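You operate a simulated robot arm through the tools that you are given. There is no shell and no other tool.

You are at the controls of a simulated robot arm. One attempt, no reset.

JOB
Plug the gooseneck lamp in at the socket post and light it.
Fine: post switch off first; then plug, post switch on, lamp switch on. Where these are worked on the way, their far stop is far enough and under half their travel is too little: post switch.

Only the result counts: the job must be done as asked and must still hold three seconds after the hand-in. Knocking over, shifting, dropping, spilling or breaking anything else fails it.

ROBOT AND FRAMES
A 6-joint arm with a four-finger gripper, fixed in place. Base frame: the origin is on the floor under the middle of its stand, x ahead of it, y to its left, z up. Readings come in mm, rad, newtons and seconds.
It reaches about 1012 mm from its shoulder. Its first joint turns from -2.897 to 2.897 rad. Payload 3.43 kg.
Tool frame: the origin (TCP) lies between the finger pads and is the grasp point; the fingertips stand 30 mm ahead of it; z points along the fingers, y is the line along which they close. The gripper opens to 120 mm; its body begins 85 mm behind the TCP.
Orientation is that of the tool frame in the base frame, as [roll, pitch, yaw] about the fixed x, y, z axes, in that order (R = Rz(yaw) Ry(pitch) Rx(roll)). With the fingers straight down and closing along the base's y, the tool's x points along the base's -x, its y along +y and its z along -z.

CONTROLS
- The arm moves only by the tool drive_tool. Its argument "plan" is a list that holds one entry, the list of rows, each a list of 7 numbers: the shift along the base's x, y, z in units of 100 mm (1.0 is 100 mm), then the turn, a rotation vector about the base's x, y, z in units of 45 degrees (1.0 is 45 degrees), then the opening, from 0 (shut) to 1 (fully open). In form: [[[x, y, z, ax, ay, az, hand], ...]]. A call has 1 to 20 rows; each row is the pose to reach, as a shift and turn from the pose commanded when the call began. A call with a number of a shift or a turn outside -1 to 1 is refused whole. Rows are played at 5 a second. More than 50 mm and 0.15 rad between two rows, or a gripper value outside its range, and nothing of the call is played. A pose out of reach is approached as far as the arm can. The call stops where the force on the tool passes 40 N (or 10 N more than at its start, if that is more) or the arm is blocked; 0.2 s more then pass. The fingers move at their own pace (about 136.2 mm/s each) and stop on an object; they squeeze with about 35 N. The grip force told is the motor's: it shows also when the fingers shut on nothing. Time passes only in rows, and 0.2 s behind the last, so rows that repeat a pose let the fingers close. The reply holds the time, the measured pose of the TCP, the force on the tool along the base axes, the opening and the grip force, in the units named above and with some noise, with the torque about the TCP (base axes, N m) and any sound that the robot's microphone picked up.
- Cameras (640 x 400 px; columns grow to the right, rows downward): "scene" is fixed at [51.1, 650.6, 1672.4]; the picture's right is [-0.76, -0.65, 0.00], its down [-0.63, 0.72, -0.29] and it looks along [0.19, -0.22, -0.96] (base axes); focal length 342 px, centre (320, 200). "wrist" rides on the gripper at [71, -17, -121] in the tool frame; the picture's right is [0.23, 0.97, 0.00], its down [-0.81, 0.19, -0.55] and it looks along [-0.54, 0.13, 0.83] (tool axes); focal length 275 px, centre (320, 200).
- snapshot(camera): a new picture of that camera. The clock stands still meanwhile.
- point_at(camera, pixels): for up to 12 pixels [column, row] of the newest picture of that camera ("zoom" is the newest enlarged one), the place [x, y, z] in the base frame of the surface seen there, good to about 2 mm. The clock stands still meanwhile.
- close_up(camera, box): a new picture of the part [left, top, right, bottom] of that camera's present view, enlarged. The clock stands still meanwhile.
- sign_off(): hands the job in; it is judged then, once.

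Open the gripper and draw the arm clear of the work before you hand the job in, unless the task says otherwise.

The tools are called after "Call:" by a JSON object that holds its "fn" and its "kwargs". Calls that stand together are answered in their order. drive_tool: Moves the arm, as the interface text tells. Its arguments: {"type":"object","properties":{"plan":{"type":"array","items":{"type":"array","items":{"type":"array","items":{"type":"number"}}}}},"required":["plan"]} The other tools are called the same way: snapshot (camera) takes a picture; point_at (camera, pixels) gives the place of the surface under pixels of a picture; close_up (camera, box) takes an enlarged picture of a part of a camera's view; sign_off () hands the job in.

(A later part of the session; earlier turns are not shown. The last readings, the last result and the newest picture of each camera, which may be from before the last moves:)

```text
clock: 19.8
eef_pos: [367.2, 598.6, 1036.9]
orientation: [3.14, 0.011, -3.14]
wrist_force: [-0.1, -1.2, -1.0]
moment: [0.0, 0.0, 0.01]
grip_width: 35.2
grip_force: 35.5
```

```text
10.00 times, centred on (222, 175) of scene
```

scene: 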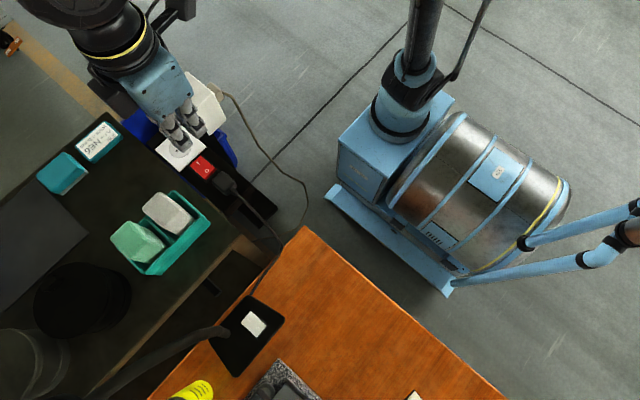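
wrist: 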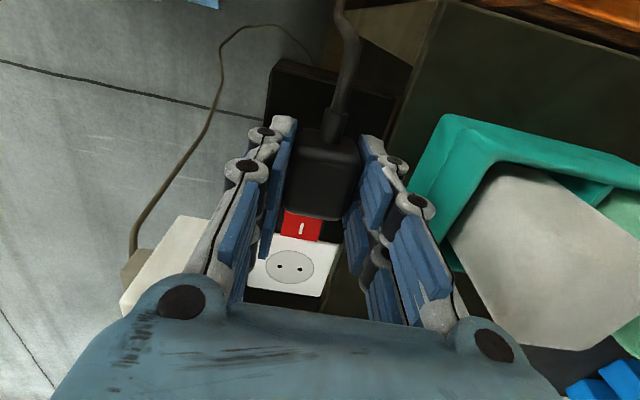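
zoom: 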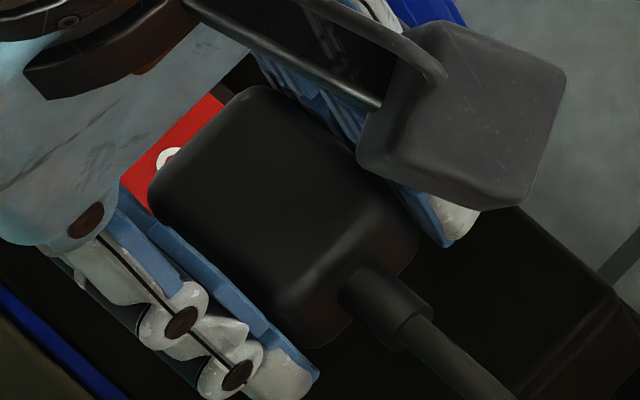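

No pins show on the front face, so they should point down. I raise to z≈1062 and move 100 mm toward the socket, watching for cable pull, then look at the parking spot.

Call:
{"fn": "drive_tool", "kwargs": {"plan": [[[0, 0, 0.12, 0, 0, 0, 0.15], [0, 0, 0.25, 0, 0, 0, 0.15], [0.15, 0.01, 0.25, 0, 0, 0, 0.15], [0.35, 0.02, 0.25, 0, 0, 0, 0.15], [0.55, 0.03, 0.25, 0, 0, 0, 0.15], [0.75, 0.03, 0.25, 0, 0, 0, 0.15], [0.9, 0.03, 0.25, 0, 0, 0, 0.15], [1.0, 0.03, 0.25, 0, 0, 0, 0.15], [1.0, 0.03, 0.25, 0, 0, 0, 0.15]]]}}

Call:
{"fn": "snapshot", "kwargs": {"camera": "wrist"}}

Call:
{"fn": "snapshot", "kwargs": {"camera": "scene"}}

Call:
{"fn": "close_up", "kwargs": {"camera": "scene", "box": [150, 110, 310, 210]}}

```text
clock: 21.8
eef_pos: [467.0, 599.9, 1061.6]
orientation: [3.14, 0.011, 3.139]
wrist_force: [0.2, 0.0, -0.8]
moment: [0.01, -0.01, 0.0]
grip_width: 35.2
grip_force: 35.4
```

```text
taken
```

wrist: 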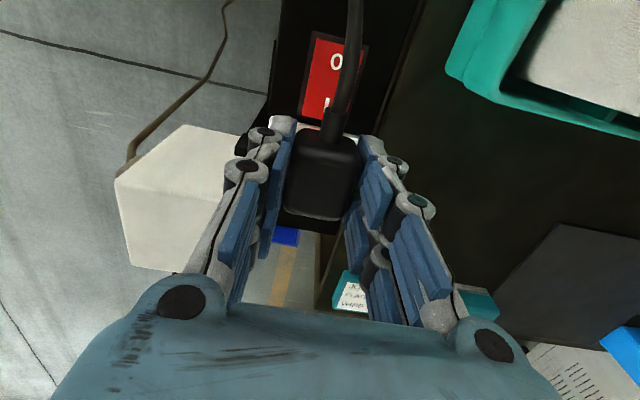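

```text
taken
```

scene: 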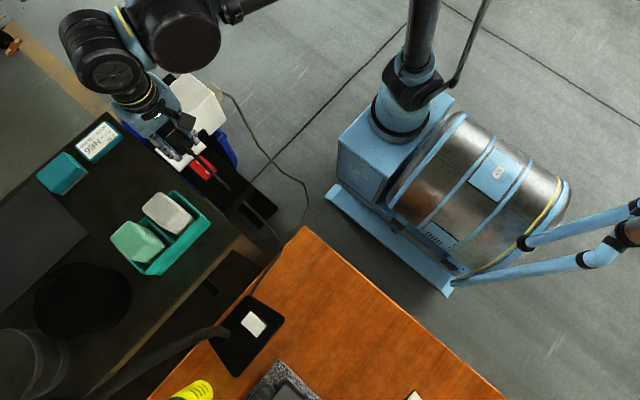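

```text
4.00 times, centred on (230, 160) of scene
```

zoom: 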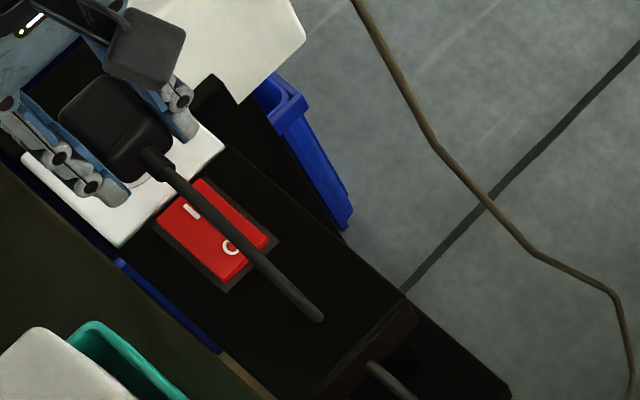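

The cable follows without pull. I look at the bare parking spot (about 226,186) for pin holes, and the plug underside from the wrist.

Call:
{"fn": "close_up", "kwargs": {"camera": "scene", "box": [206, 172, 254, 202]}}

Call:
{"fn": "close_up", "kwargs": {"camera": "wrist", "box": [270, 100, 382, 240]}}

Call:
{"fn": "close_up", "kwargs": {"camera": "scene", "box": [150, 118, 214, 158]}}

```text
13.33 times, centred on (230, 187) of scene
```

zoom: 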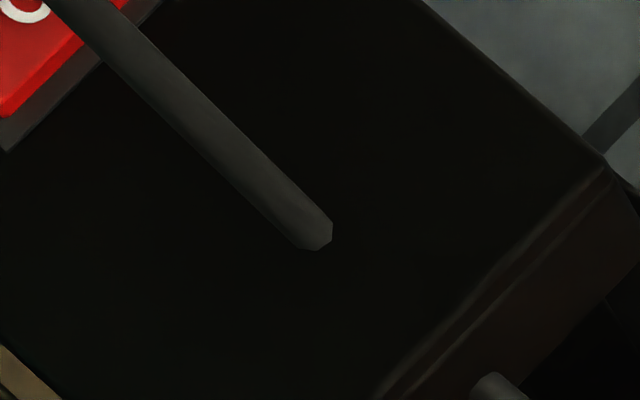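

```text
2.86 times, centred on (326, 170) of wrist
```

zoom: 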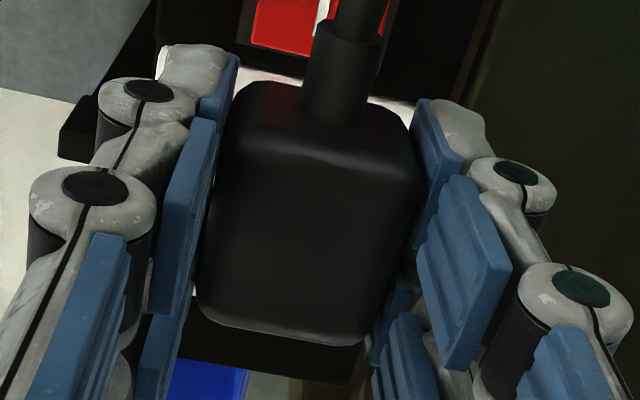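

```text
10.00 times, centred on (182, 138) of scene
```

zoom: 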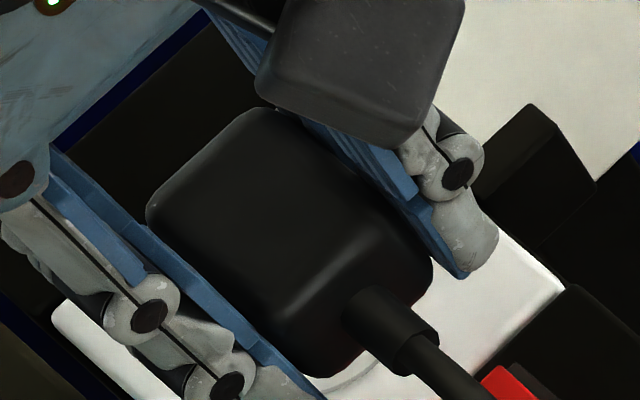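

The post shows no holes where the plug stood, and the pins are hidden below the body. I carry the plug back and up to about (367, 600, 1150) and tilt it 45° so that the scene camera can see its underside.

Call:
{"fn": "drive_tool", "kwargs": {"plan": [[[-0.1, 0, 0.2, 0, 0, 0, 0.15], [-0.3, 0, 0.45, 0, 0, 0, 0.15], [-0.5, 0, 0.7, 0, 0, 0, 0.15], [-0.75, 0, 0.9, 0, 0, 0, 0.15], [-1.0, 0, 1.0, 0, 0, 0, 0.15], [-1.0, 0, 1.0, 0, 0, 0, 0.15]]]}}

Call:
{"fn": "drive_tool", "kwargs": {"plan": [[[0, 0, 0, 0, 0.16, 0, 0.15], [0, 0, 0, 0, 0.32, 0, 0.15], [0, 0, 0, 0, 0.48, 0, 0.15], [0, 0, 0, 0, 0.64, 0, 0.15], [0, 0, 0, 0, 0.8, 0, 0.15], [0, 0, 0, 0, 0.95, 0, 0.15], [0, 0, 0, 0, 0.95, 0, 0.15]]]}}

Call:
{"fn": "snapshot", "kwargs": {"camera": "scene"}}

Call:
{"fn": "close_up", "kwargs": {"camera": "scene", "box": [140, 115, 252, 185]}}

```text
clock: 23.2
eef_pos: [368.2, 602.4, 1163.2]
orientation: [3.142, 0.01, 3.141]
wrist_force: [-0.5, -0.3, 0.0]
moment: [0.03, 0.02, -0.03]
grip_width: 35.5
grip_force: 34.4
```

```text
clock: 24.8
eef_pos: [368.2, 601.8, 1161.4]
orientation: [3.139, -0.736, -3.141]
wrist_force: [0.8, 0.6, -0.9]
moment: [-0.02, 0.02, -0.01]
grip_width: 35.4
grip_force: 34.8
```

```text
taken
```

scene: 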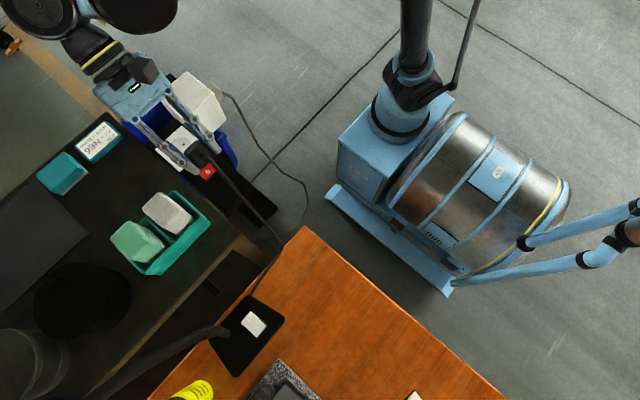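

```text
5.71 times, centred on (196, 150) of scene
```

zoom: 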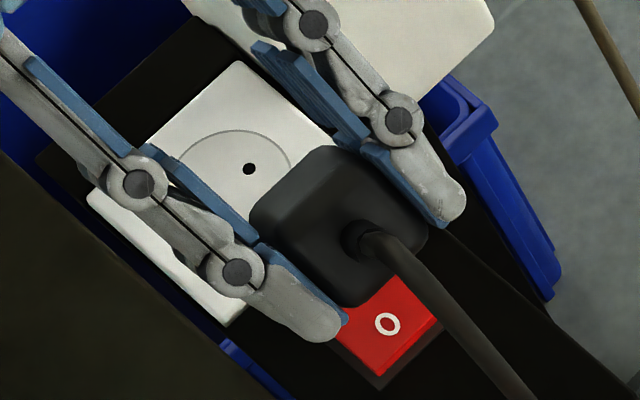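

The tilted plug shows its cable face; beyond its lower edge (about zoom 370–430, 240–300) I see no bright pins yet. I enlarge further and tilt more to make sure.

Call:
{"fn": "close_up", "kwargs": {"camera": "scene", "box": [180, 138, 228, 168]}}

Call:
{"fn": "drive_tool", "kwargs": {"plan": [[[0, 0, 0.0, 0, 0.16, 0, 0.15], [0, 0, 0.0, 0, 0.32, 0, 0.15], [0, 0, 0, 0, 0.48, 0, 0.15], [0, 0, 0, 0, 0.6, 0, 0.15], [0, 0, 0, 0, 0.6, 0, 0.15]]]}}

Call:
{"fn": "close_up", "kwargs": {"camera": "scene", "box": [170, 120, 250, 170]}}

```text
13.33 times, centred on (204, 153) of scene
```

zoom: 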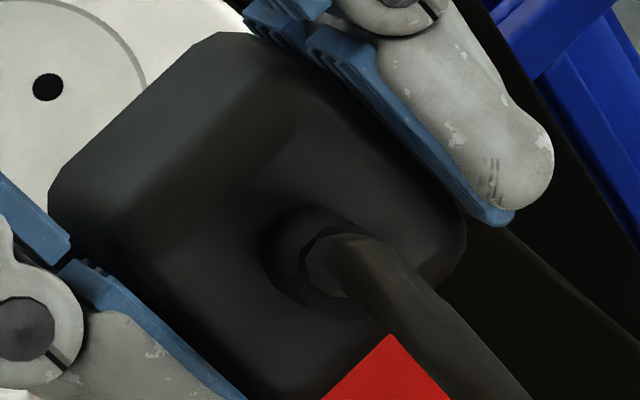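

```text
clock: 26.0
eef_pos: [349.4, 611.5, 1161.6]
orientation: [3.122, -1.201, -3.141]
wrist_force: [-0.8, 0.4, -1.2]
moment: [-0.02, -0.04, 0.02]
grip_width: 35.2
grip_force: 35.0
out of reach, approached as far as the arm can: row 3, 4, 5
```

```text
8.00 times, centred on (210, 145) of scene
```

zoom: 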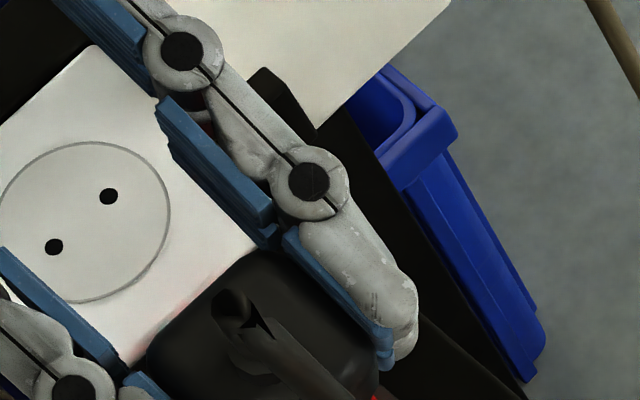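

The hand now tilts 69°. I enlarge the plug's underside region lower in the picture.

Call:
{"fn": "close_up", "kwargs": {"camera": "scene", "box": [176, 145, 256, 195]}}

Call:
{"fn": "close_up", "kwargs": {"camera": "scene", "box": [190, 145, 238, 175]}}

Call:
{"fn": "snapshot", "kwargs": {"camera": "wrist"}}

```text
8.00 times, centred on (216, 170) of scene
```

zoom: 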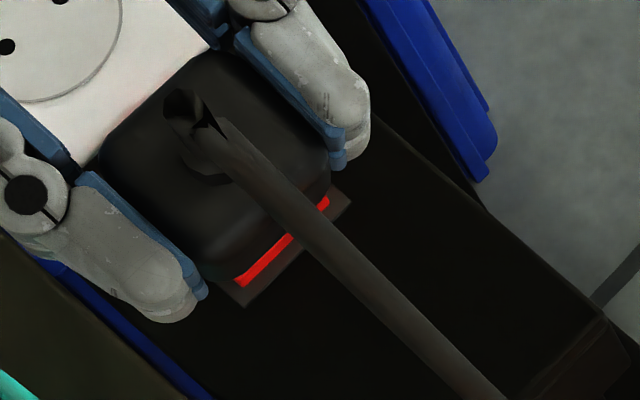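

```text
13.33 times, centred on (214, 160) of scene
```

zoom: 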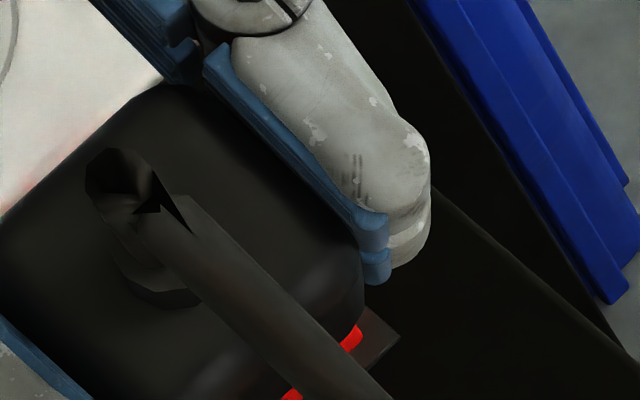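

```text
taken
```

wrist: 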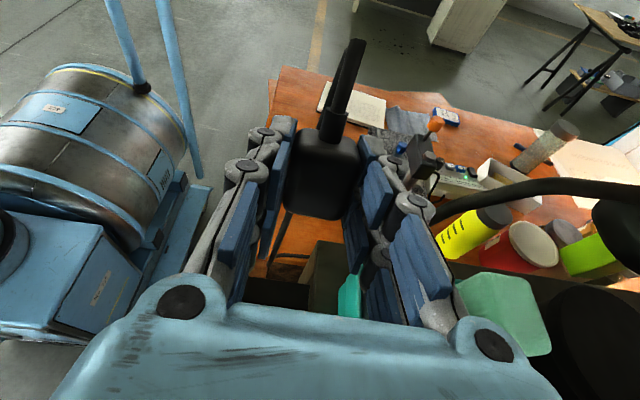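

Dark pins would vanish against the black post, so I probe depth just beyond the plug's lower edge in an 8× zoom.

Call:
{"fn": "close_up", "kwargs": {"camera": "scene", "box": [176, 145, 256, 195]}}

Call:
{"fn": "point_at", "kwargs": {"camera": "zoom", "pixels": [[325, 215], [335, 230], [345, 245], [355, 230], [310, 200], [320, 190], [250, 270], [260, 290], [270, 310], [245, 295], [285, 270], [300, 290]]}}

Call:
{"fn": "point_at", "kwargs": {"camera": "zoom", "pixels": [[300, 170], [315, 180], [290, 215], [260, 235], [230, 260], [210, 270], [180, 100], [150, 180], [240, 120], [325, 165], [220, 280], [305, 215]]}}

```text
8.00 times, centred on (216, 170) of scene
```

zoom: 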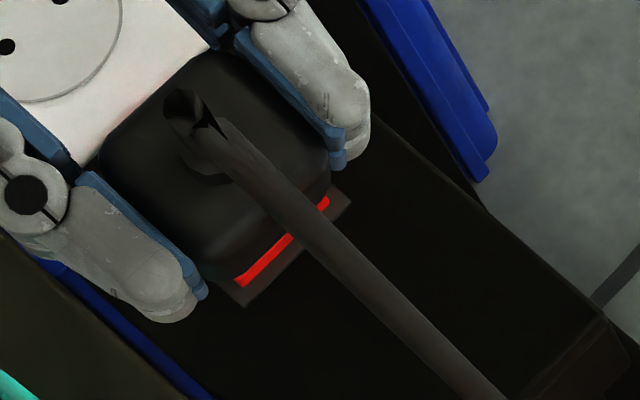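

```text
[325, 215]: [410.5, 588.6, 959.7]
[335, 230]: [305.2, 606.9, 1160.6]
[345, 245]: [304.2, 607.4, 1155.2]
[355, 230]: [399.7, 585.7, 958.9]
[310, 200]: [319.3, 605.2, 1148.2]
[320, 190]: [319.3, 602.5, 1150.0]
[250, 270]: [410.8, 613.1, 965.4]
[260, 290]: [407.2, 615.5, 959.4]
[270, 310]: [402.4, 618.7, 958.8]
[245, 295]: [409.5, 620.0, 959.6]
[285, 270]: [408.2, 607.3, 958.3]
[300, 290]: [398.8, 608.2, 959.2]
```

```text
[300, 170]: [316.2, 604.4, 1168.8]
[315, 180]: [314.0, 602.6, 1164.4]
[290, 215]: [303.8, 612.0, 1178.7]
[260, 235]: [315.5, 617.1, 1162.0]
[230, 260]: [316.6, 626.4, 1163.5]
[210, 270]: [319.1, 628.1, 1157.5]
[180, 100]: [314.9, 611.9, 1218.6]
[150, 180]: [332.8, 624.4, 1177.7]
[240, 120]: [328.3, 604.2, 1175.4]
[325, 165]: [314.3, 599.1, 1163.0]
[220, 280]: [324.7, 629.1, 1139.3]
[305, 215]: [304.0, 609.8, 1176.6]
```

The underside plane is visible at 32 mm past the TCP, without anything obvious sticking out. I zoom hard on that underside to look for pins or contacts.

Call:
{"fn": "close_up", "kwargs": {"camera": "scene", "box": [198, 164, 222, 184]}}

Call:
{"fn": "point_at", "kwargs": {"camera": "zoom", "pixels": [[50, 180], [100, 160], [150, 130], [200, 110], [250, 90], [300, 60], [350, 40], [400, 20], [130, 180], [180, 150], [100, 220], [60, 260]]}}

Call:
{"fn": "close_up", "kwargs": {"camera": "scene", "box": [206, 155, 230, 175]}}

Call:
{"fn": "point_at", "kwargs": {"camera": "zoom", "pixels": [[50, 180], [100, 160], [150, 130], [200, 110], [250, 90], [300, 60], [350, 200], [320, 230], [300, 260], [250, 250], [200, 250], [280, 160]]}}

```text
16.00 times, centred on (210, 174) of scene
```

zoom: 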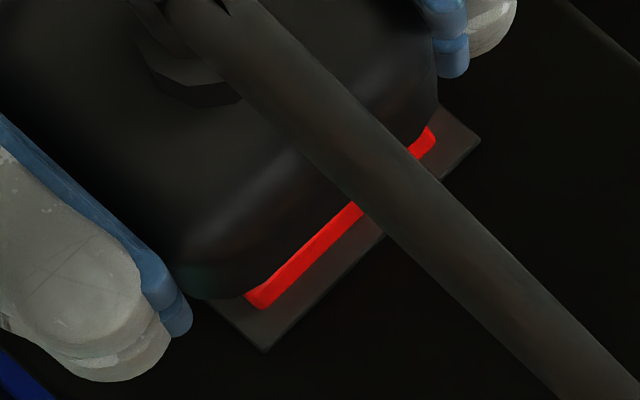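

```text
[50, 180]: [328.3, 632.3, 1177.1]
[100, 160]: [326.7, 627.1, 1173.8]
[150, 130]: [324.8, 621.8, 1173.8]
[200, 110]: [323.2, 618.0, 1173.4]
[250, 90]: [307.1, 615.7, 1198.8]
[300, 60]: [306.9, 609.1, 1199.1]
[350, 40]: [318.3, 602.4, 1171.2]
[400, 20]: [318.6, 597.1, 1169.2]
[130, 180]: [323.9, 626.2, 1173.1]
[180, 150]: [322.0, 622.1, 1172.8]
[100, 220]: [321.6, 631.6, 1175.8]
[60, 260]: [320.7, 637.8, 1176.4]
```

```text
16.00 times, centred on (218, 165) of scene
```

zoom: 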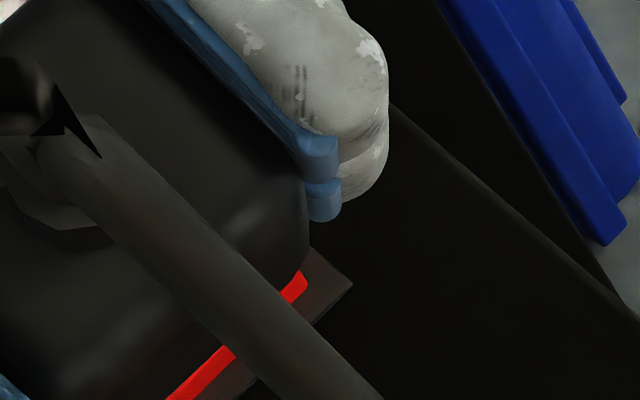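

```text
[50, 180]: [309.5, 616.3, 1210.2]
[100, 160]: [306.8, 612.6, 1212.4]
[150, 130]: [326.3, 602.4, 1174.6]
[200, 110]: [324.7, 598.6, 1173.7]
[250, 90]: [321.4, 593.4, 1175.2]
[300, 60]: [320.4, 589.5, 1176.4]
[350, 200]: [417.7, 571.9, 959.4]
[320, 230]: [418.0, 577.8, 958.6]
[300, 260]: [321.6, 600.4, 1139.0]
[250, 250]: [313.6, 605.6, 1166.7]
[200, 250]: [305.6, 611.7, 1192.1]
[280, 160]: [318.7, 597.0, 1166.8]
```

The underside looks smooth at this grazing angle, so I need a better look. I carry the plug to y≈450 where the arm can tilt further, then tilt to about 90°.

Call:
{"fn": "drive_tool", "kwargs": {"plan": [[[0, -0.2, 0.0, 0, 0, 0, 0.15], [-0.05, -0.45, 0.05, 0, 0, 0, 0.15], [-0.1, -0.7, 0.1, 0, 0, 0, 0.15], [-0.2, -0.95, 0.1, 0, 0, 0, 0.15], [-0.2, -1.0, 0.1, 0, 0, 0, 0.15]]]}}

Call:
{"fn": "drive_tool", "kwargs": {"plan": [[[0, -0.2, 0.0, 0, 0.15, 0, 0.15], [0, -0.4, 0, 0, 0.3, 0, 0.15], [0, -0.5, 0, 0, 0.45, 0, 0.15], [0, -0.5, 0, 0, 0.6, 0, 0.15], [0, -0.5, 0, 0, 0.6, 0, 0.15]]]}}

Call:
{"fn": "snapshot", "kwargs": {"camera": "scene"}}

```text
clock: 27.2
eef_pos: [304.6, 528.9, 1172.3]
orientation: [3.121, -1.199, 3.14]
wrist_force: [1.0, 0.6, -1.9]
moment: [-0.01, 0.01, -0.01]
grip_width: 35.5
grip_force: 34.9
out of reach, approached as far as the arm can: row 1, 2, 3, 4, 5
```

```text
clock: 28.4
eef_pos: [250.4, 508.7, 1170.5]
orientation: [-0.005, -1.46, -0.002]
wrist_force: [0.1, 0.0, -1.5]
moment: [0.03, -0.01, 0.02]
grip_width: 35.2
grip_force: 34.9
out of reach, approached as far as the arm can: row 1, 2, 3, 4, 5
```

```text
taken
```

scene: 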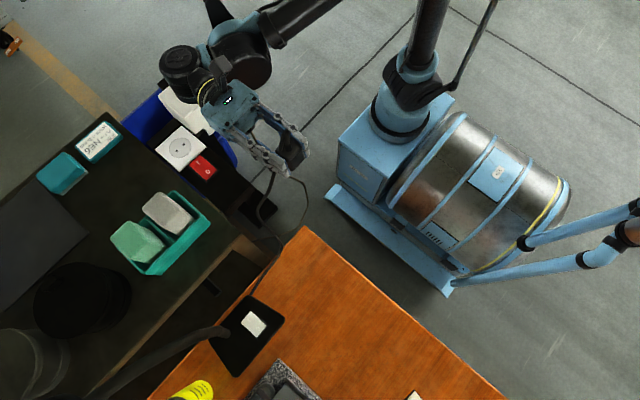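

The hand now points about 96° from down. I enlarge the plug at around (285,160).

Call:
{"fn": "close_up", "kwargs": {"camera": "scene", "box": [240, 120, 336, 180]}}

Call:
{"fn": "close_up", "kwargs": {"camera": "scene", "box": [262, 135, 310, 180]}}

```text
6.67 times, centred on (288, 150) of scene
```

zoom: 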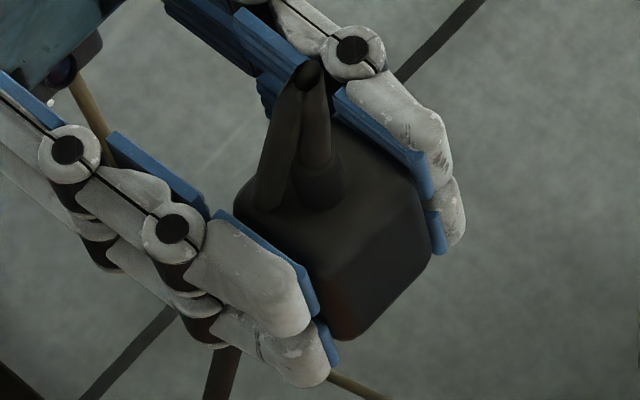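

```text
8.89 times, centred on (286, 158) of scene
```

zoom: 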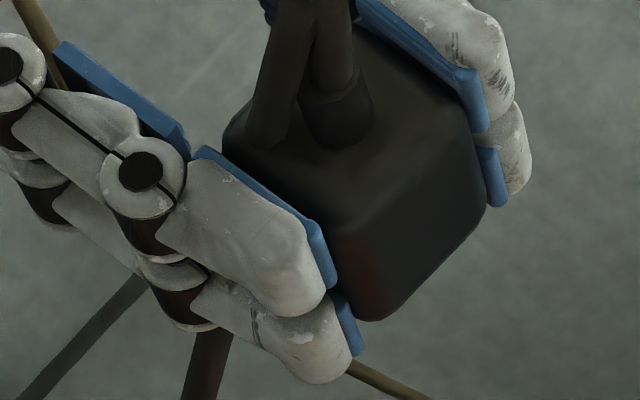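

The underside is smooth: no pins there. I roll the hand 90° about the base x axis so that the plug's former front face turns toward +y and comes into the scene camera's view.

Call:
{"fn": "drive_tool", "kwargs": {"plan": [[[0, 0, 0, 0.16, 0, 0, 0.15], [0, 0, 0, 0.32, 0, 0, 0.15], [0, 0, 0, 0.48, 0, 0, 0.15], [0, 0, 0, 0.64, 0, 0, 0.15], [0, 0, 0, 0.8, 0, 0, 0.15], [0, 0, 0, 0.96, 0, 0, 0.15], [0, 0, 0, 0.96, 0, 0, 0.15]]]}}

Call:
{"fn": "close_up", "kwargs": {"camera": "scene", "box": [230, 110, 342, 180]}}

```text
clock: 30.0
eef_pos: [216.7, 521.4, 1172.3]
orientation: [1.456, -0.81, -1.422]
wrist_force: [-0.6, -0.5, -0.1]
moment: [-0.02, -0.05, 0.0]
grip_width: 35.3
grip_force: 35.0
out of reach, approached as far as the arm can: row 1, 2, 3, 4, 5, 6, 7
```

```text
5.71 times, centred on (286, 145) of scene
```

zoom: 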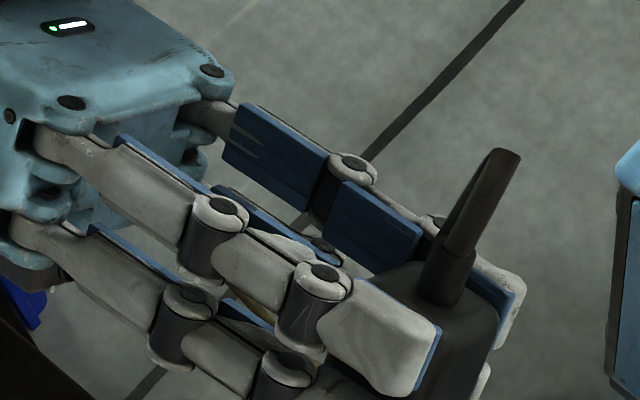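

Halfway through the roll. I look a little lower in the picture before continuing the roll.

Call:
{"fn": "close_up", "kwargs": {"camera": "scene", "box": [270, 135, 350, 185]}}

Call:
{"fn": "drive_tool", "kwargs": {"plan": [[[0.0, 0, 0, 0.16, 0, 0, 0.15], [0.0, 0, 0, 0.32, 0, 0, 0.15], [0.0, 0, 0, 0.48, 0, 0, 0.15], [0.0, 0, 0, 0.64, 0, 0, 0.15], [0.0, 0, 0, 0.8, 0, 0, 0.15], [0.0, 0, 0, 0.96, 0, 0, 0.15], [0, 0, 0, 0.96, 0, 0, 0.15]]]}}

Call:
{"fn": "snapshot", "kwargs": {"camera": "scene"}}

Call:
{"fn": "close_up", "kwargs": {"camera": "scene", "box": [270, 120, 366, 180]}}

```text
8.00 times, centred on (310, 160) of scene
```

zoom: 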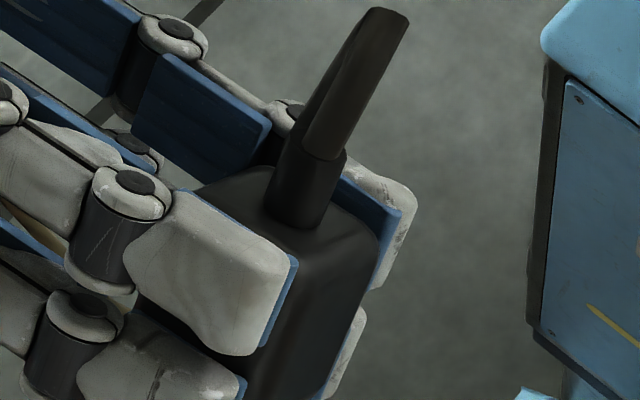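

```text
clock: 31.6
eef_pos: [200.3, 527.3, 1173.2]
orientation: [1.561, -0.061, -1.473]
wrist_force: [0.3, 0.4, 0.2]
moment: [-0.01, 0.0, 0.0]
grip_width: 35.1
grip_force: 34.8
out of reach, approached as far as the arm can: row 1, 2, 3, 4, 5, 6, 7
```

```text
taken
```

scene: 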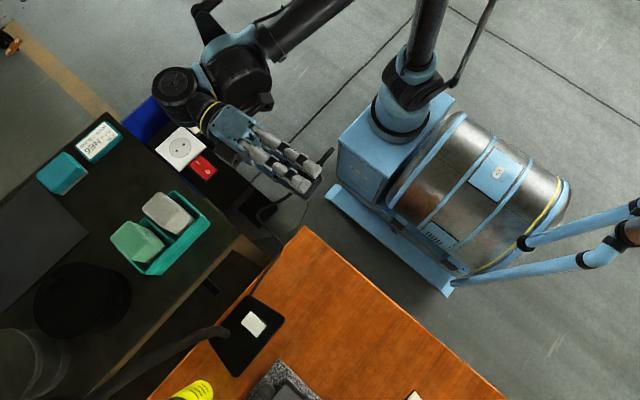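

```text
6.67 times, centred on (318, 150) of scene
```

zoom: 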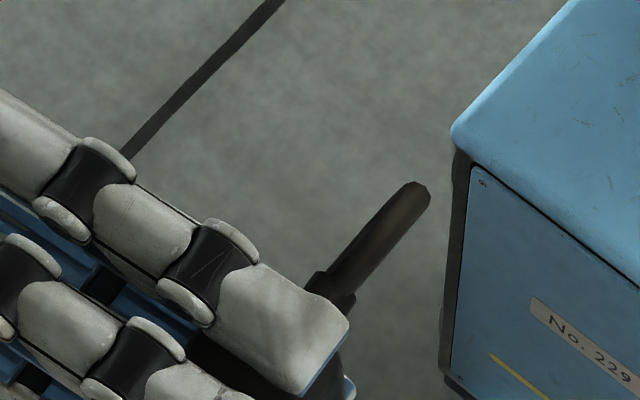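

The plug's former front face should now point down-left in the picture; I enlarge that area around (290,190).

Call:
{"fn": "close_up", "kwargs": {"camera": "scene", "box": [256, 155, 336, 205]}}

Call:
{"fn": "close_up", "kwargs": {"camera": "scene", "box": [286, 160, 326, 200]}}

```text
8.00 times, centred on (296, 180) of scene
```

zoom: 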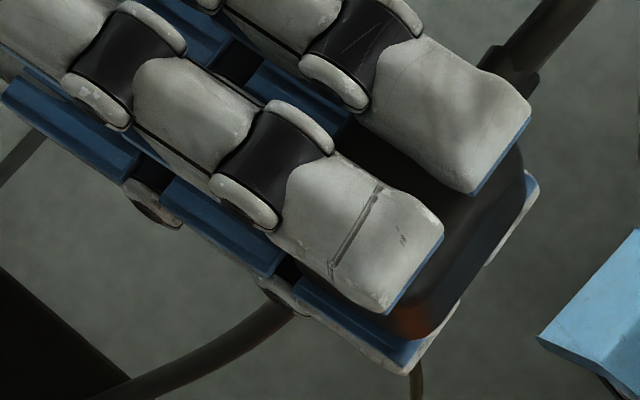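

```text
10.00 times, centred on (306, 180) of scene
```

zoom: 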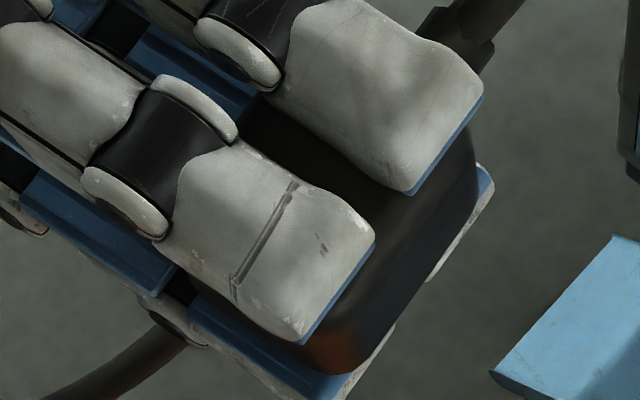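

No pins show on any face, so the plug is a plain block whose underside rested on the post; the natural try is to seat it upright on the socket as it stood. I undo the roll and tilt in reverse order.

Call:
{"fn": "drive_tool", "kwargs": {"plan": [[[0, 0, 0, -0.16, 0, 0, 0.15], [0, 0, 0, -0.32, 0, 0, 0.15], [0, 0, 0, -0.48, 0, 0, 0.15], [0, 0, 0, -0.64, 0, 0, 0.15], [0, 0, 0, -0.8, 0, 0, 0.15], [0, 0, 0, -0.96, 0, 0, 0.15]]]}}

Call:
{"fn": "drive_tool", "kwargs": {"plan": [[[0, 0, 0, -0.16, 0, 0, 0.15], [0, 0, 0, -0.32, 0, 0, 0.15], [0, 0, 0, -0.48, 0, 0, 0.15], [0, 0, 0, -0.64, 0, 0, 0.15], [0, 0, 0, -0.8, 0, 0, 0.15], [0, 0, 0, -0.96, 0, 0, 0.15]]]}}

Call:
{"fn": "drive_tool", "kwargs": {"plan": [[[0, 0.1, 0.0, 0, -0.15, 0, 0.15], [0, 0.2, 0, 0, -0.3, 0, 0.15], [0, 0.35, 0, 0, -0.45, 0, 0.15], [0, 0.5, 0, 0, -0.6, 0, 0.15], [0, 0.5, 0, 0, -0.6, 0, 0.15]]]}}

Call:
{"fn": "drive_tool", "kwargs": {"plan": [[[0, 0, 0.0, 0, -0.15, 0, 0.15], [0, 0, 0, 0, -0.3, 0, 0.15], [0, 0, 0, 0, -0.45, 0, 0.15], [0, 0, 0, 0, -0.6, 0, 0.15], [0, 0, 0, 0, -0.75, 0, 0.15], [0, 0, 0, 0, -0.9, 0, 0.15], [0, 0, 0, 0, -0.95, 0, 0.15]]]}}

Call:
{"fn": "drive_tool", "kwargs": {"plan": [[[0, 0.1, 0.0, 0, -0.15, 0, 0.15], [0, 0.3, 0, 0, -0.3, 0, 0.15], [0.05, 0.5, 0, 0, -0.45, 0, 0.15], [0.1, 0.7, 0, 0, -0.6, 0, 0.15], [0.2, 0.9, 0, 0, -0.6, 0, 0.15], [0.2, 1.0, -0.1, 0, -0.6, 0, 0.15], [0.2, 1.0, -0.1, 0, -0.6, 0, 0.15]]]}}

Call:
{"fn": "snapshot", "kwargs": {"camera": "wrist"}}

Call:
{"fn": "snapshot", "kwargs": {"camera": "scene"}}

```text
clock: 33.0
eef_pos: [201.4, 525.8, 1174.2]
orientation: [1.456, -0.812, -1.415]
wrist_force: [0.8, -0.6, 0.1]
moment: [0.03, -0.02, -0.01]
grip_width: 35.4
grip_force: 34.8
```

```text
clock: 34.4
eef_pos: [199.6, 526.2, 1173.4]
orientation: [-0.018, -1.464, 0.018]
wrist_force: [-0.2, -0.1, -1.5]
moment: [-0.01, -0.02, 0.01]
grip_width: 35.3
grip_force: 35.0
```

```text
clock: 35.6
eef_pos: [202.7, 577.1, 1174.9]
orientation: [3.141, -1.204, -3.141]
wrist_force: [-0.4, 0.1, -0.7]
moment: [0.03, -0.02, 0.04]
grip_width: 35.0
grip_force: 35.0
```

```text
clock: 37.2
eef_pos: [200.3, 576.8, 1176.0]
orientation: [3.139, -0.458, -3.141]
wrist_force: [-1.2, 0.4, -0.7]
moment: [0.0, -0.04, 0.03]
grip_width: 35.3
grip_force: 34.7
```

```text
clock: 38.8
eef_pos: [221.1, 678.2, 1165.0]
orientation: [3.141, 0.011, 3.141]
wrist_force: [-0.9, 0.4, -1.0]
moment: [0.05, -0.01, 0.01]
grip_width: 35.3
grip_force: 34.9
```

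```text
taken
```

wrist: 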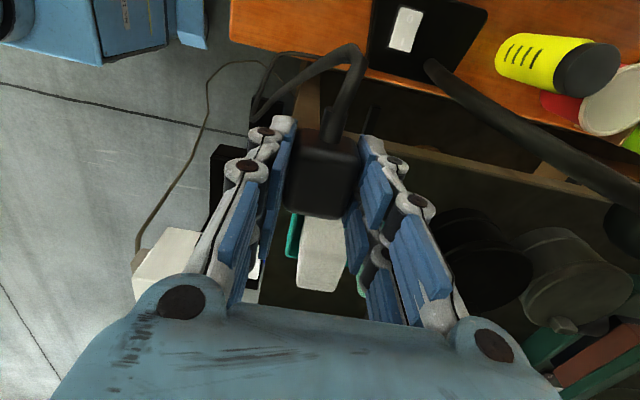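

```text
taken
```

scene: 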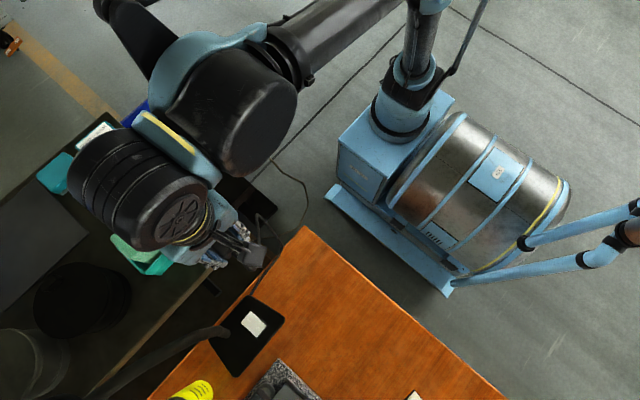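

Upright again at (221, 678, 1165) with the plug still held. I travel high over to the socket's line in stages.

Call:
{"fn": "drive_tool", "kwargs": {"plan": [[[0.15, -0.2, 0, 0, 0, 0, 0.15], [0.35, -0.4, 0, 0, 0, 0, 0.15], [0.6, -0.6, 0, 0, 0, 0, 0.15], [0.85, -0.75, 0, 0, 0, 0, 0.15], [1.0, -0.77, 0, 0, 0, 0, 0.15], [1.0, -0.77, 0, 0, 0, 0, 0.15]]]}}

Call:
{"fn": "drive_tool", "kwargs": {"plan": [[[0.25, 0, 0, 0, 0, 0, 0.15], [0.5, 0, 0, 0, 0, 0, 0.15], [0.75, 0, 0, 0, 0, 0, 0.15], [1.0, 0, 0, 0, 0, 0, 0.15], [1.0, 0, 0, 0, 0, 0, 0.15]]]}}

Call:
{"fn": "drive_tool", "kwargs": {"plan": [[[0.25, 0, -0.1, 0, 0, 0, 0.15], [0.5, 0, -0.3, 0, 0, 0, 0.15], [0.75, 0, -0.5, 0, 0, 0, 0.15], [0.94, 0, -0.7, 0, 0, 0, 0.15], [0.94, 0, -0.9, 0, 0, 0, 0.15], [0.94, 0, -0.9, 0, 0, 0, 0.15]]]}}

Call:
{"fn": "snapshot", "kwargs": {"camera": "wrist"}}

Call:
{"fn": "close_up", "kwargs": {"camera": "scene", "box": [130, 100, 226, 160]}}

```text
clock: 40.2
eef_pos: [320.8, 599.6, 1164.0]
orientation: [3.139, 0.011, 3.141]
wrist_force: [0.9, -0.1, -1.8]
moment: [-0.01, 0.03, 0.03]
grip_width: 35.1
grip_force: 34.7
```

```text
clock: 41.4
eef_pos: [421.7, 600.7, 1162.8]
orientation: [3.141, 0.01, -3.141]
wrist_force: [-0.7, 0.4, -1.0]
moment: [-0.03, -0.02, -0.01]
grip_width: 34.9
grip_force: 35.0
```

```text
clock: 42.8
eef_pos: [516.3, 600.6, 1074.9]
orientation: [-3.14, 0.009, 3.14]
wrist_force: [-0.5, -0.3, -0.2]
moment: [0.03, -0.02, 0.02]
grip_width: 35.2
grip_force: 35.2
```

```text
taken
```

wrist: 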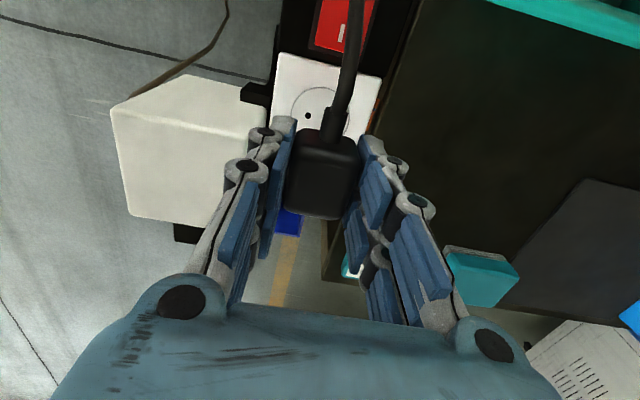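

```text
6.67 times, centred on (178, 130) of scene
```

zoom: 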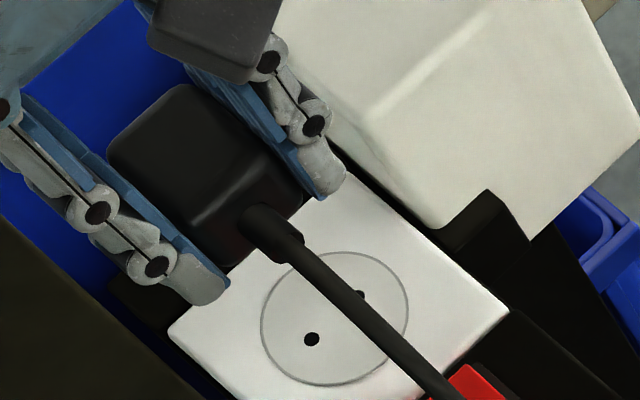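

The plug hangs over the socket; I measure plug edges, the visible holes and the gap to the white block in this zoom.

Call:
{"fn": "point_at", "kwargs": {"camera": "zoom", "pixels": [[312, 339], [360, 293], [178, 92], [115, 155], [230, 175], [160, 130], [290, 195], [235, 255], [345, 185], [320, 150], [340, 130], [300, 130]]}}

Call:
{"fn": "point_at", "kwargs": {"camera": "zoom", "pixels": [[262, 325], [408, 288], [330, 388], [340, 252], [300, 250], [400, 330], [172, 335], [508, 310], [345, 175], [440, 225], [270, 225], [290, 245]]}}

Call:
{"fn": "point_at", "kwargs": {"camera": "wrist", "pixels": [[308, 115], [295, 90], [350, 85], [320, 212], [345, 210], [295, 205], [325, 150], [330, 128], [260, 105], [268, 92], [352, 75], [360, 60]]}}

```text
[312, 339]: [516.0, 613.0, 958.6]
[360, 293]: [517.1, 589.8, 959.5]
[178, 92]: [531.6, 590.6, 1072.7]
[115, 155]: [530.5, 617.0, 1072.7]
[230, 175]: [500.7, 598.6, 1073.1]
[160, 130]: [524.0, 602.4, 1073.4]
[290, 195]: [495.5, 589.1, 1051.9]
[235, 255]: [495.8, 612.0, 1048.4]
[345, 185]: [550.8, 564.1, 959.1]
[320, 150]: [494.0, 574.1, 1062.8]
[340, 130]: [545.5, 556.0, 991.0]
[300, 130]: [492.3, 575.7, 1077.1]
```

```text
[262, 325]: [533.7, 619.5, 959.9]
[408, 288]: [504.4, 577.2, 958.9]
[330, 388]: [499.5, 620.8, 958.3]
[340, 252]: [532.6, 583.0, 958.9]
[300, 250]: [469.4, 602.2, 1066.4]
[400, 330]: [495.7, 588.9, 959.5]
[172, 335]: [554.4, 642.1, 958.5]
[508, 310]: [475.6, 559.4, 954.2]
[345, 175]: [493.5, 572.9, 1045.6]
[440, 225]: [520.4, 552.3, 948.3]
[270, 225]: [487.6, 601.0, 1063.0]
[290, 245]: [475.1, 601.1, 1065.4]
```

```text
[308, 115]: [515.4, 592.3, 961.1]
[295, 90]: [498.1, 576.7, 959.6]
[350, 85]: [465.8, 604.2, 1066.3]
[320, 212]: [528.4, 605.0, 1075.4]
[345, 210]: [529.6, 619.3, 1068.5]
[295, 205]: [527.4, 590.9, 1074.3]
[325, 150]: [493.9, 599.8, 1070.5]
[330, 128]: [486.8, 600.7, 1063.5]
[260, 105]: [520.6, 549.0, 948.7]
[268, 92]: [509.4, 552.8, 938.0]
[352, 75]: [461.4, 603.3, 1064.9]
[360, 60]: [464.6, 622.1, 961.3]
```

Plug centre is within about 2 mm of the hole centre (516.4, 602), and the finger on the −y side keeps about 12 mm from the white block. I lower with fine steps near contact, watching force and sound.

Call:
{"fn": "drive_tool", "kwargs": {"plan": [[[0, 0.012, -0.2, 0, 0, 0, 0.15], [0, 0.012, -0.4, 0, 0, 0, 0.15], [0, 0.012, -0.55, 0, 0, 0, 0.15], [0, 0.012, -0.66, 0, 0, 0, 0.15], [0, 0.012, -0.72, 0, 0, 0, 0.15], [0, 0.012, -0.76, 0, 0, 0, 0.15], [0, 0.012, -0.78, 0, 0, 0, 0.15], [0, 0.012, -0.8, 0, 0, 0, 0.15], [0, 0.012, -0.81, 0, 0, 0, 0.15], [0, 0.012, -0.82, 0, 0, 0, 0.15], [0, 0.012, -0.83, 0, 0, 0, 0.15]]]}}

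Call:
{"fn": "snapshot", "kwargs": {"camera": "wrist"}}

Call:
{"fn": "close_up", "kwargs": {"camera": "scene", "box": [130, 100, 226, 160]}}

```text
clock: 45.2
eef_pos: [514.1, 600.6, 992.0]
orientation: [3.14, 0.012, 3.141]
wrist_force: [3.9, 9.1, 24.7]
moment: [0.28, -0.18, 0.01]
grip_width: 35.4
grip_force: 34.7
heard: snap
```

```text
taken
```

wrist: 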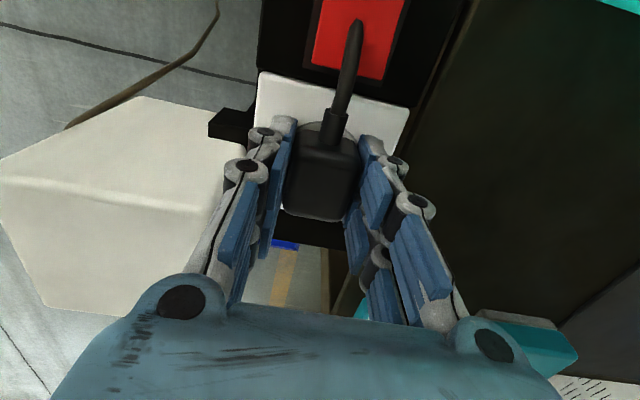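

```text
6.67 times, centred on (178, 130) of scene
```

zoom: 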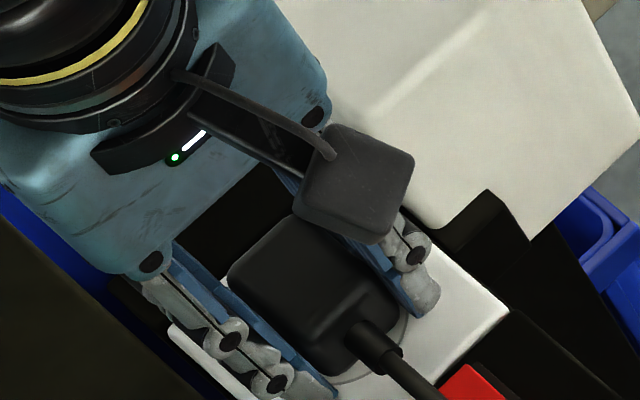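

A "snap" sounded at seating depth (z 992, 25 N), so the plug latched into the socket. I open the fingers only slightly (to ~47 mm, to stay off the white block) and check.

Call:
{"fn": "drive_tool", "kwargs": {"plan": [[[0, 0, 0.0, 0, 0, 0, 0.3], [0, 0, 0, 0, 0, 0, 0.38], [0, 0, 0, 0, 0, 0, 0.38]]]}}

Call:
{"fn": "close_up", "kwargs": {"camera": "wrist", "box": [190, 70, 430, 250]}}

```text
clock: 46.0
eef_pos: [514.8, 601.7, 991.3]
orientation: [3.141, 0.01, 3.141]
wrist_force: [-0.5, -0.3, -0.4]
moment: [-0.04, 0.01, 0.05]
grip_width: 45.6
grip_force: 0.1
```

```text
2.22 times, centred on (310, 160) of wrist
```

zoom: 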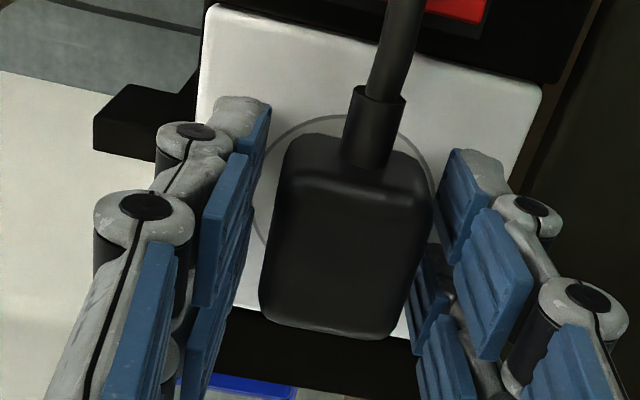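

Fingers are free of the plug and clear of the block. I withdraw straight up and inspect the plug seat.

Call:
{"fn": "drive_tool", "kwargs": {"plan": [[[0, 0, 0.05, 0, 0, 0, 0.38], [0, 0, 0.15, 0, 0, 0, 0.38], [0, 0, 0.3, 0, 0, 0, 0.38], [0, 0, 0.5, 0, 0, 0, 0.38], [0, 0, 0.75, 0, 0, 0, 0.38], [0, 0, 1.0, 0, 0, 0, 0.38], [0, 0, 1.0, 0, 0, 0, 0.38]]]}}

Call:
{"fn": "snapshot", "kwargs": {"camera": "wrist"}}

Call:
{"fn": "close_up", "kwargs": {"camera": "scene", "box": [130, 110, 258, 190]}}

Call:
{"fn": "point_at", "kwargs": {"camera": "zoom", "pixels": [[200, 120], [250, 170], [270, 215], [300, 250], [330, 285], [350, 260], [370, 300], [400, 290], [430, 340], [480, 380], [350, 310], [390, 250]]}}

```text
clock: 47.6
eef_pos: [515.5, 600.8, 1090.1]
orientation: [3.14, 0.011, -3.141]
wrist_force: [0.1, 0.7, 0.6]
moment: [0.03, 0.01, 0.03]
grip_width: 45.5
grip_force: 0.1
```

```text
taken
```

wrist: 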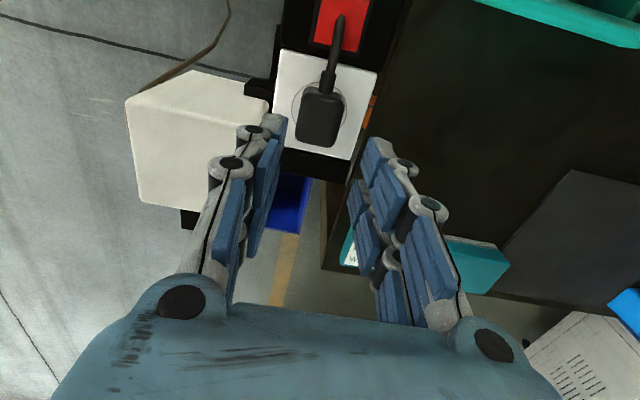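

```text
5.00 times, centred on (194, 150) of scene
```

zoom: 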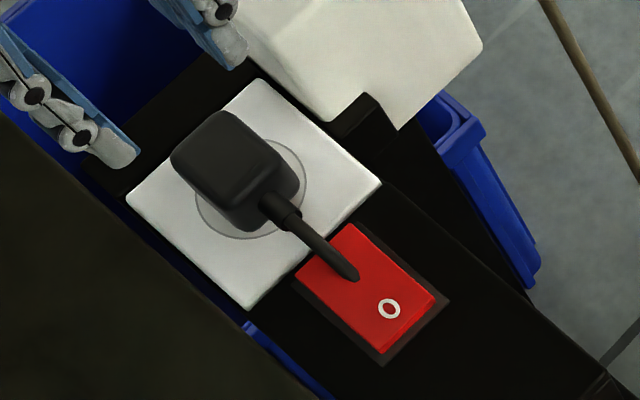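

```text
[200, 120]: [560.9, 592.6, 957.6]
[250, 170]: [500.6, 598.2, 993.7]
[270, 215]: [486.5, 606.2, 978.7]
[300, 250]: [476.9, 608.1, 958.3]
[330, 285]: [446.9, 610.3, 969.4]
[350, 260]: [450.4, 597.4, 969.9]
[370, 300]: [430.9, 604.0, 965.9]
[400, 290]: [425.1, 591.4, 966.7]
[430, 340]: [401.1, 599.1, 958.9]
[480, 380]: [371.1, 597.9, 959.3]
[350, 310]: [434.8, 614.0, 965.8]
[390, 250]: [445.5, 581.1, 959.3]
```

The plug sits in the socket; its cable runs over the middle (y≈600) of the rocker's "I" end. I shut the hand, turn it +90° again and shift to (453, 629) so that only one finger lands beside the cable on the "I" end.

Call:
{"fn": "drive_tool", "kwargs": {"plan": [[[-0.05, 0, 0.05, 0, 0, 0.166, 0.1], [-0.1, 0.0, 0.1, 0, 0, 0.333, 0], [-0.15, 0.02, 0.1, 0, 0, 0.5, 0], [-0.2, 0.05, 0.1, 0, 0, 0.666, 0], [-0.25, 0.08, 0.1, 0, 0, 0.833, 0], [-0.3, 0.1, 0.1, 0, 0, 1.0, 0], [-0.3, 0.1, 0.1, 0, 0, 1.0, 0]]]}}

Call:
{"fn": "drive_tool", "kwargs": {"plan": [[[-0.05, 0, 0, 0, 0, 0.166, 0], [-0.1, 0.05, 0, 0, 0, 0.333, 0], [-0.15, 0.1, 0, 0, 0, 0.5, 0], [-0.2, 0.14, 0, 0, 0, 0.666, 0], [-0.25, 0.18, 0, 0, 0, 0.833, 0], [-0.32, 0.18, 0, 0, 0, 1.0, 0], [-0.32, 0.18, 0, 0, 0, 1.0, 0]]]}}

Call:
{"fn": "snapshot", "kwargs": {"camera": "wrist"}}

Call:
{"fn": "close_up", "kwargs": {"camera": "scene", "box": [130, 110, 258, 190]}}

```text
clock: 49.2
eef_pos: [485.5, 609.3, 1101.5]
orientation: [3.14, 0.01, -2.354]
wrist_force: [-0.7, 1.1, 0.2]
moment: [0.01, -0.01, 0.01]
grip_width: 0.1
grip_force: 33.6
```

```text
clock: 50.8
eef_pos: [452.7, 629.0, 1100.0]
orientation: [3.14, 0.01, -1.567]
wrist_force: [0.1, 0.4, -0.4]
moment: [0.0, 0.02, -0.01]
grip_width: 0.0
grip_force: 33.6
```

```text
taken
```

wrist: 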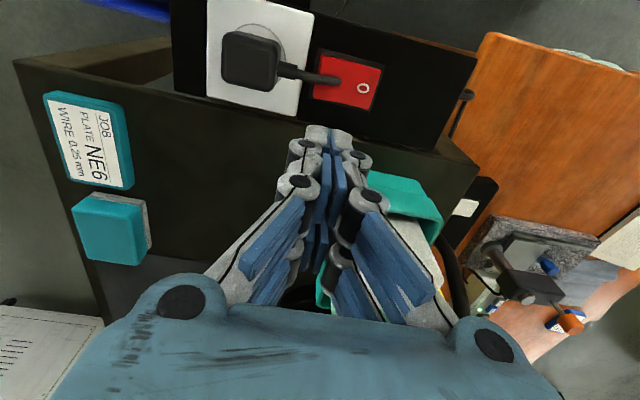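

```text
5.00 times, centred on (194, 150) of scene
```

zoom: 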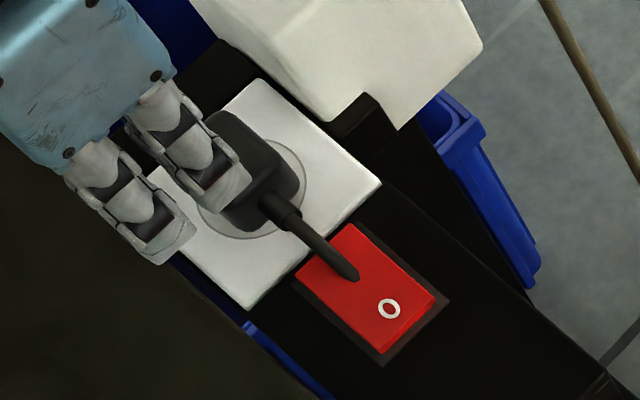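

Positions agree: TCP (452.7, 629.0) puts one finger at y≈605–625 on the rocker's "I" end, beside the cable. I go down to about 20 mm above first.

Call:
{"fn": "drive_tool", "kwargs": {"plan": [[[0, 0, -0.25, 0, 0, 0, 0], [0, 0, -0.5, 0, 0, 0, 0], [0, 0, -0.7, 0, 0, 0, 0], [0, 0, -0.82, 0, 0, 0, 0], [0, 0, -0.82, 0, 0, 0, 0]]]}}

Call:
{"fn": "close_up", "kwargs": {"camera": "wrist", "box": [180, 0, 420, 150]}}

Call:
{"fn": "close_up", "kwargs": {"camera": "scene", "box": [160, 120, 240, 170]}}

```text
clock: 52.0
eef_pos: [453.2, 627.9, 1019.2]
orientation: [3.14, 0.013, -1.571]
wrist_force: [-0.1, -0.1, -0.4]
moment: [0.0, 0.01, 0.06]
grip_width: 0.0
grip_force: 33.5
```

```text
2.67 times, centred on (300, 75) of wrist
```

zoom: 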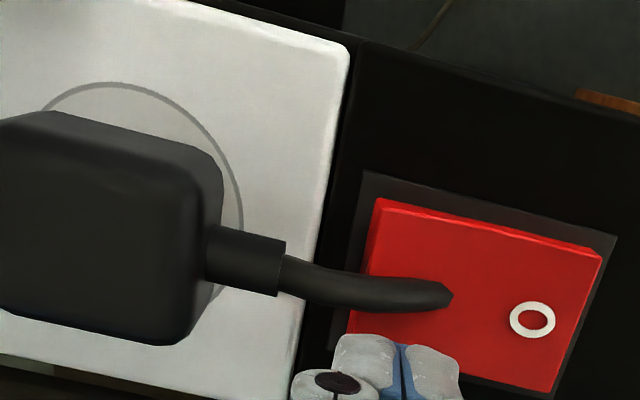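

```text
8.00 times, centred on (200, 145) of scene
```

zoom: 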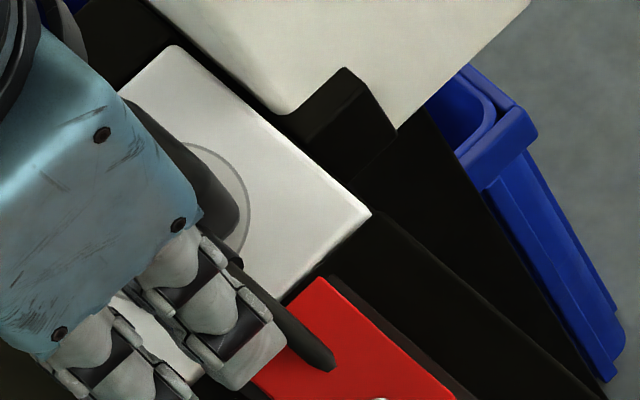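

One finger is poised over the "I" end beside the cable. I press down in 1 mm steps to the depth that worked before (TCP z≈996.5).

Call:
{"fn": "drive_tool", "kwargs": {"plan": [[[0, 0, -0.08, 0, 0, 0, 0], [0, 0, -0.14, 0, 0, 0, 0], [0, 0, -0.17, 0, 0, 0, 0], [0, 0, -0.18, 0, 0, 0, 0], [0, 0, -0.19, 0, 0, 0, 0], [0, 0, -0.2, 0, 0, 0, 0], [0, 0, -0.21, 0, 0, 0, 0], [0, 0, -0.22, 0, 0, 0, 0], [0, 0, -0.23, 0, 0, 0, 0], [0, 0, -0.23, 0, 0, 0, 0]]]}}

Call:
{"fn": "close_up", "kwargs": {"camera": "wrist", "box": [180, 0, 420, 150]}}

```text
clock: 54.2
eef_pos: [451.8, 628.3, 996.9]
orientation: [3.138, 0.012, -1.57]
wrist_force: [2.4, 3.4, 9.0]
moment: [-0.09, 0.0, 0.04]
grip_width: 0.1
grip_force: 33.7
heard: click
```

```text
2.67 times, centred on (300, 75) of wrist
```

zoom: 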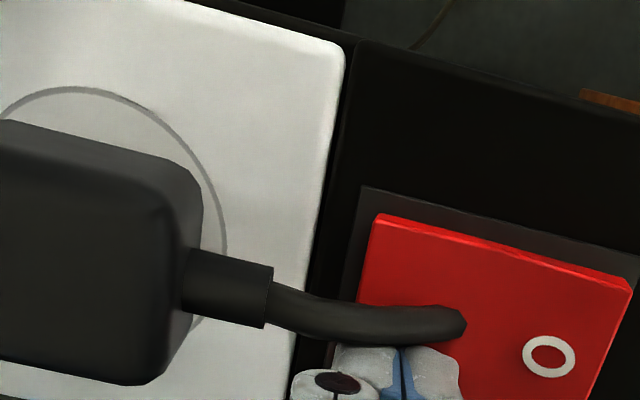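

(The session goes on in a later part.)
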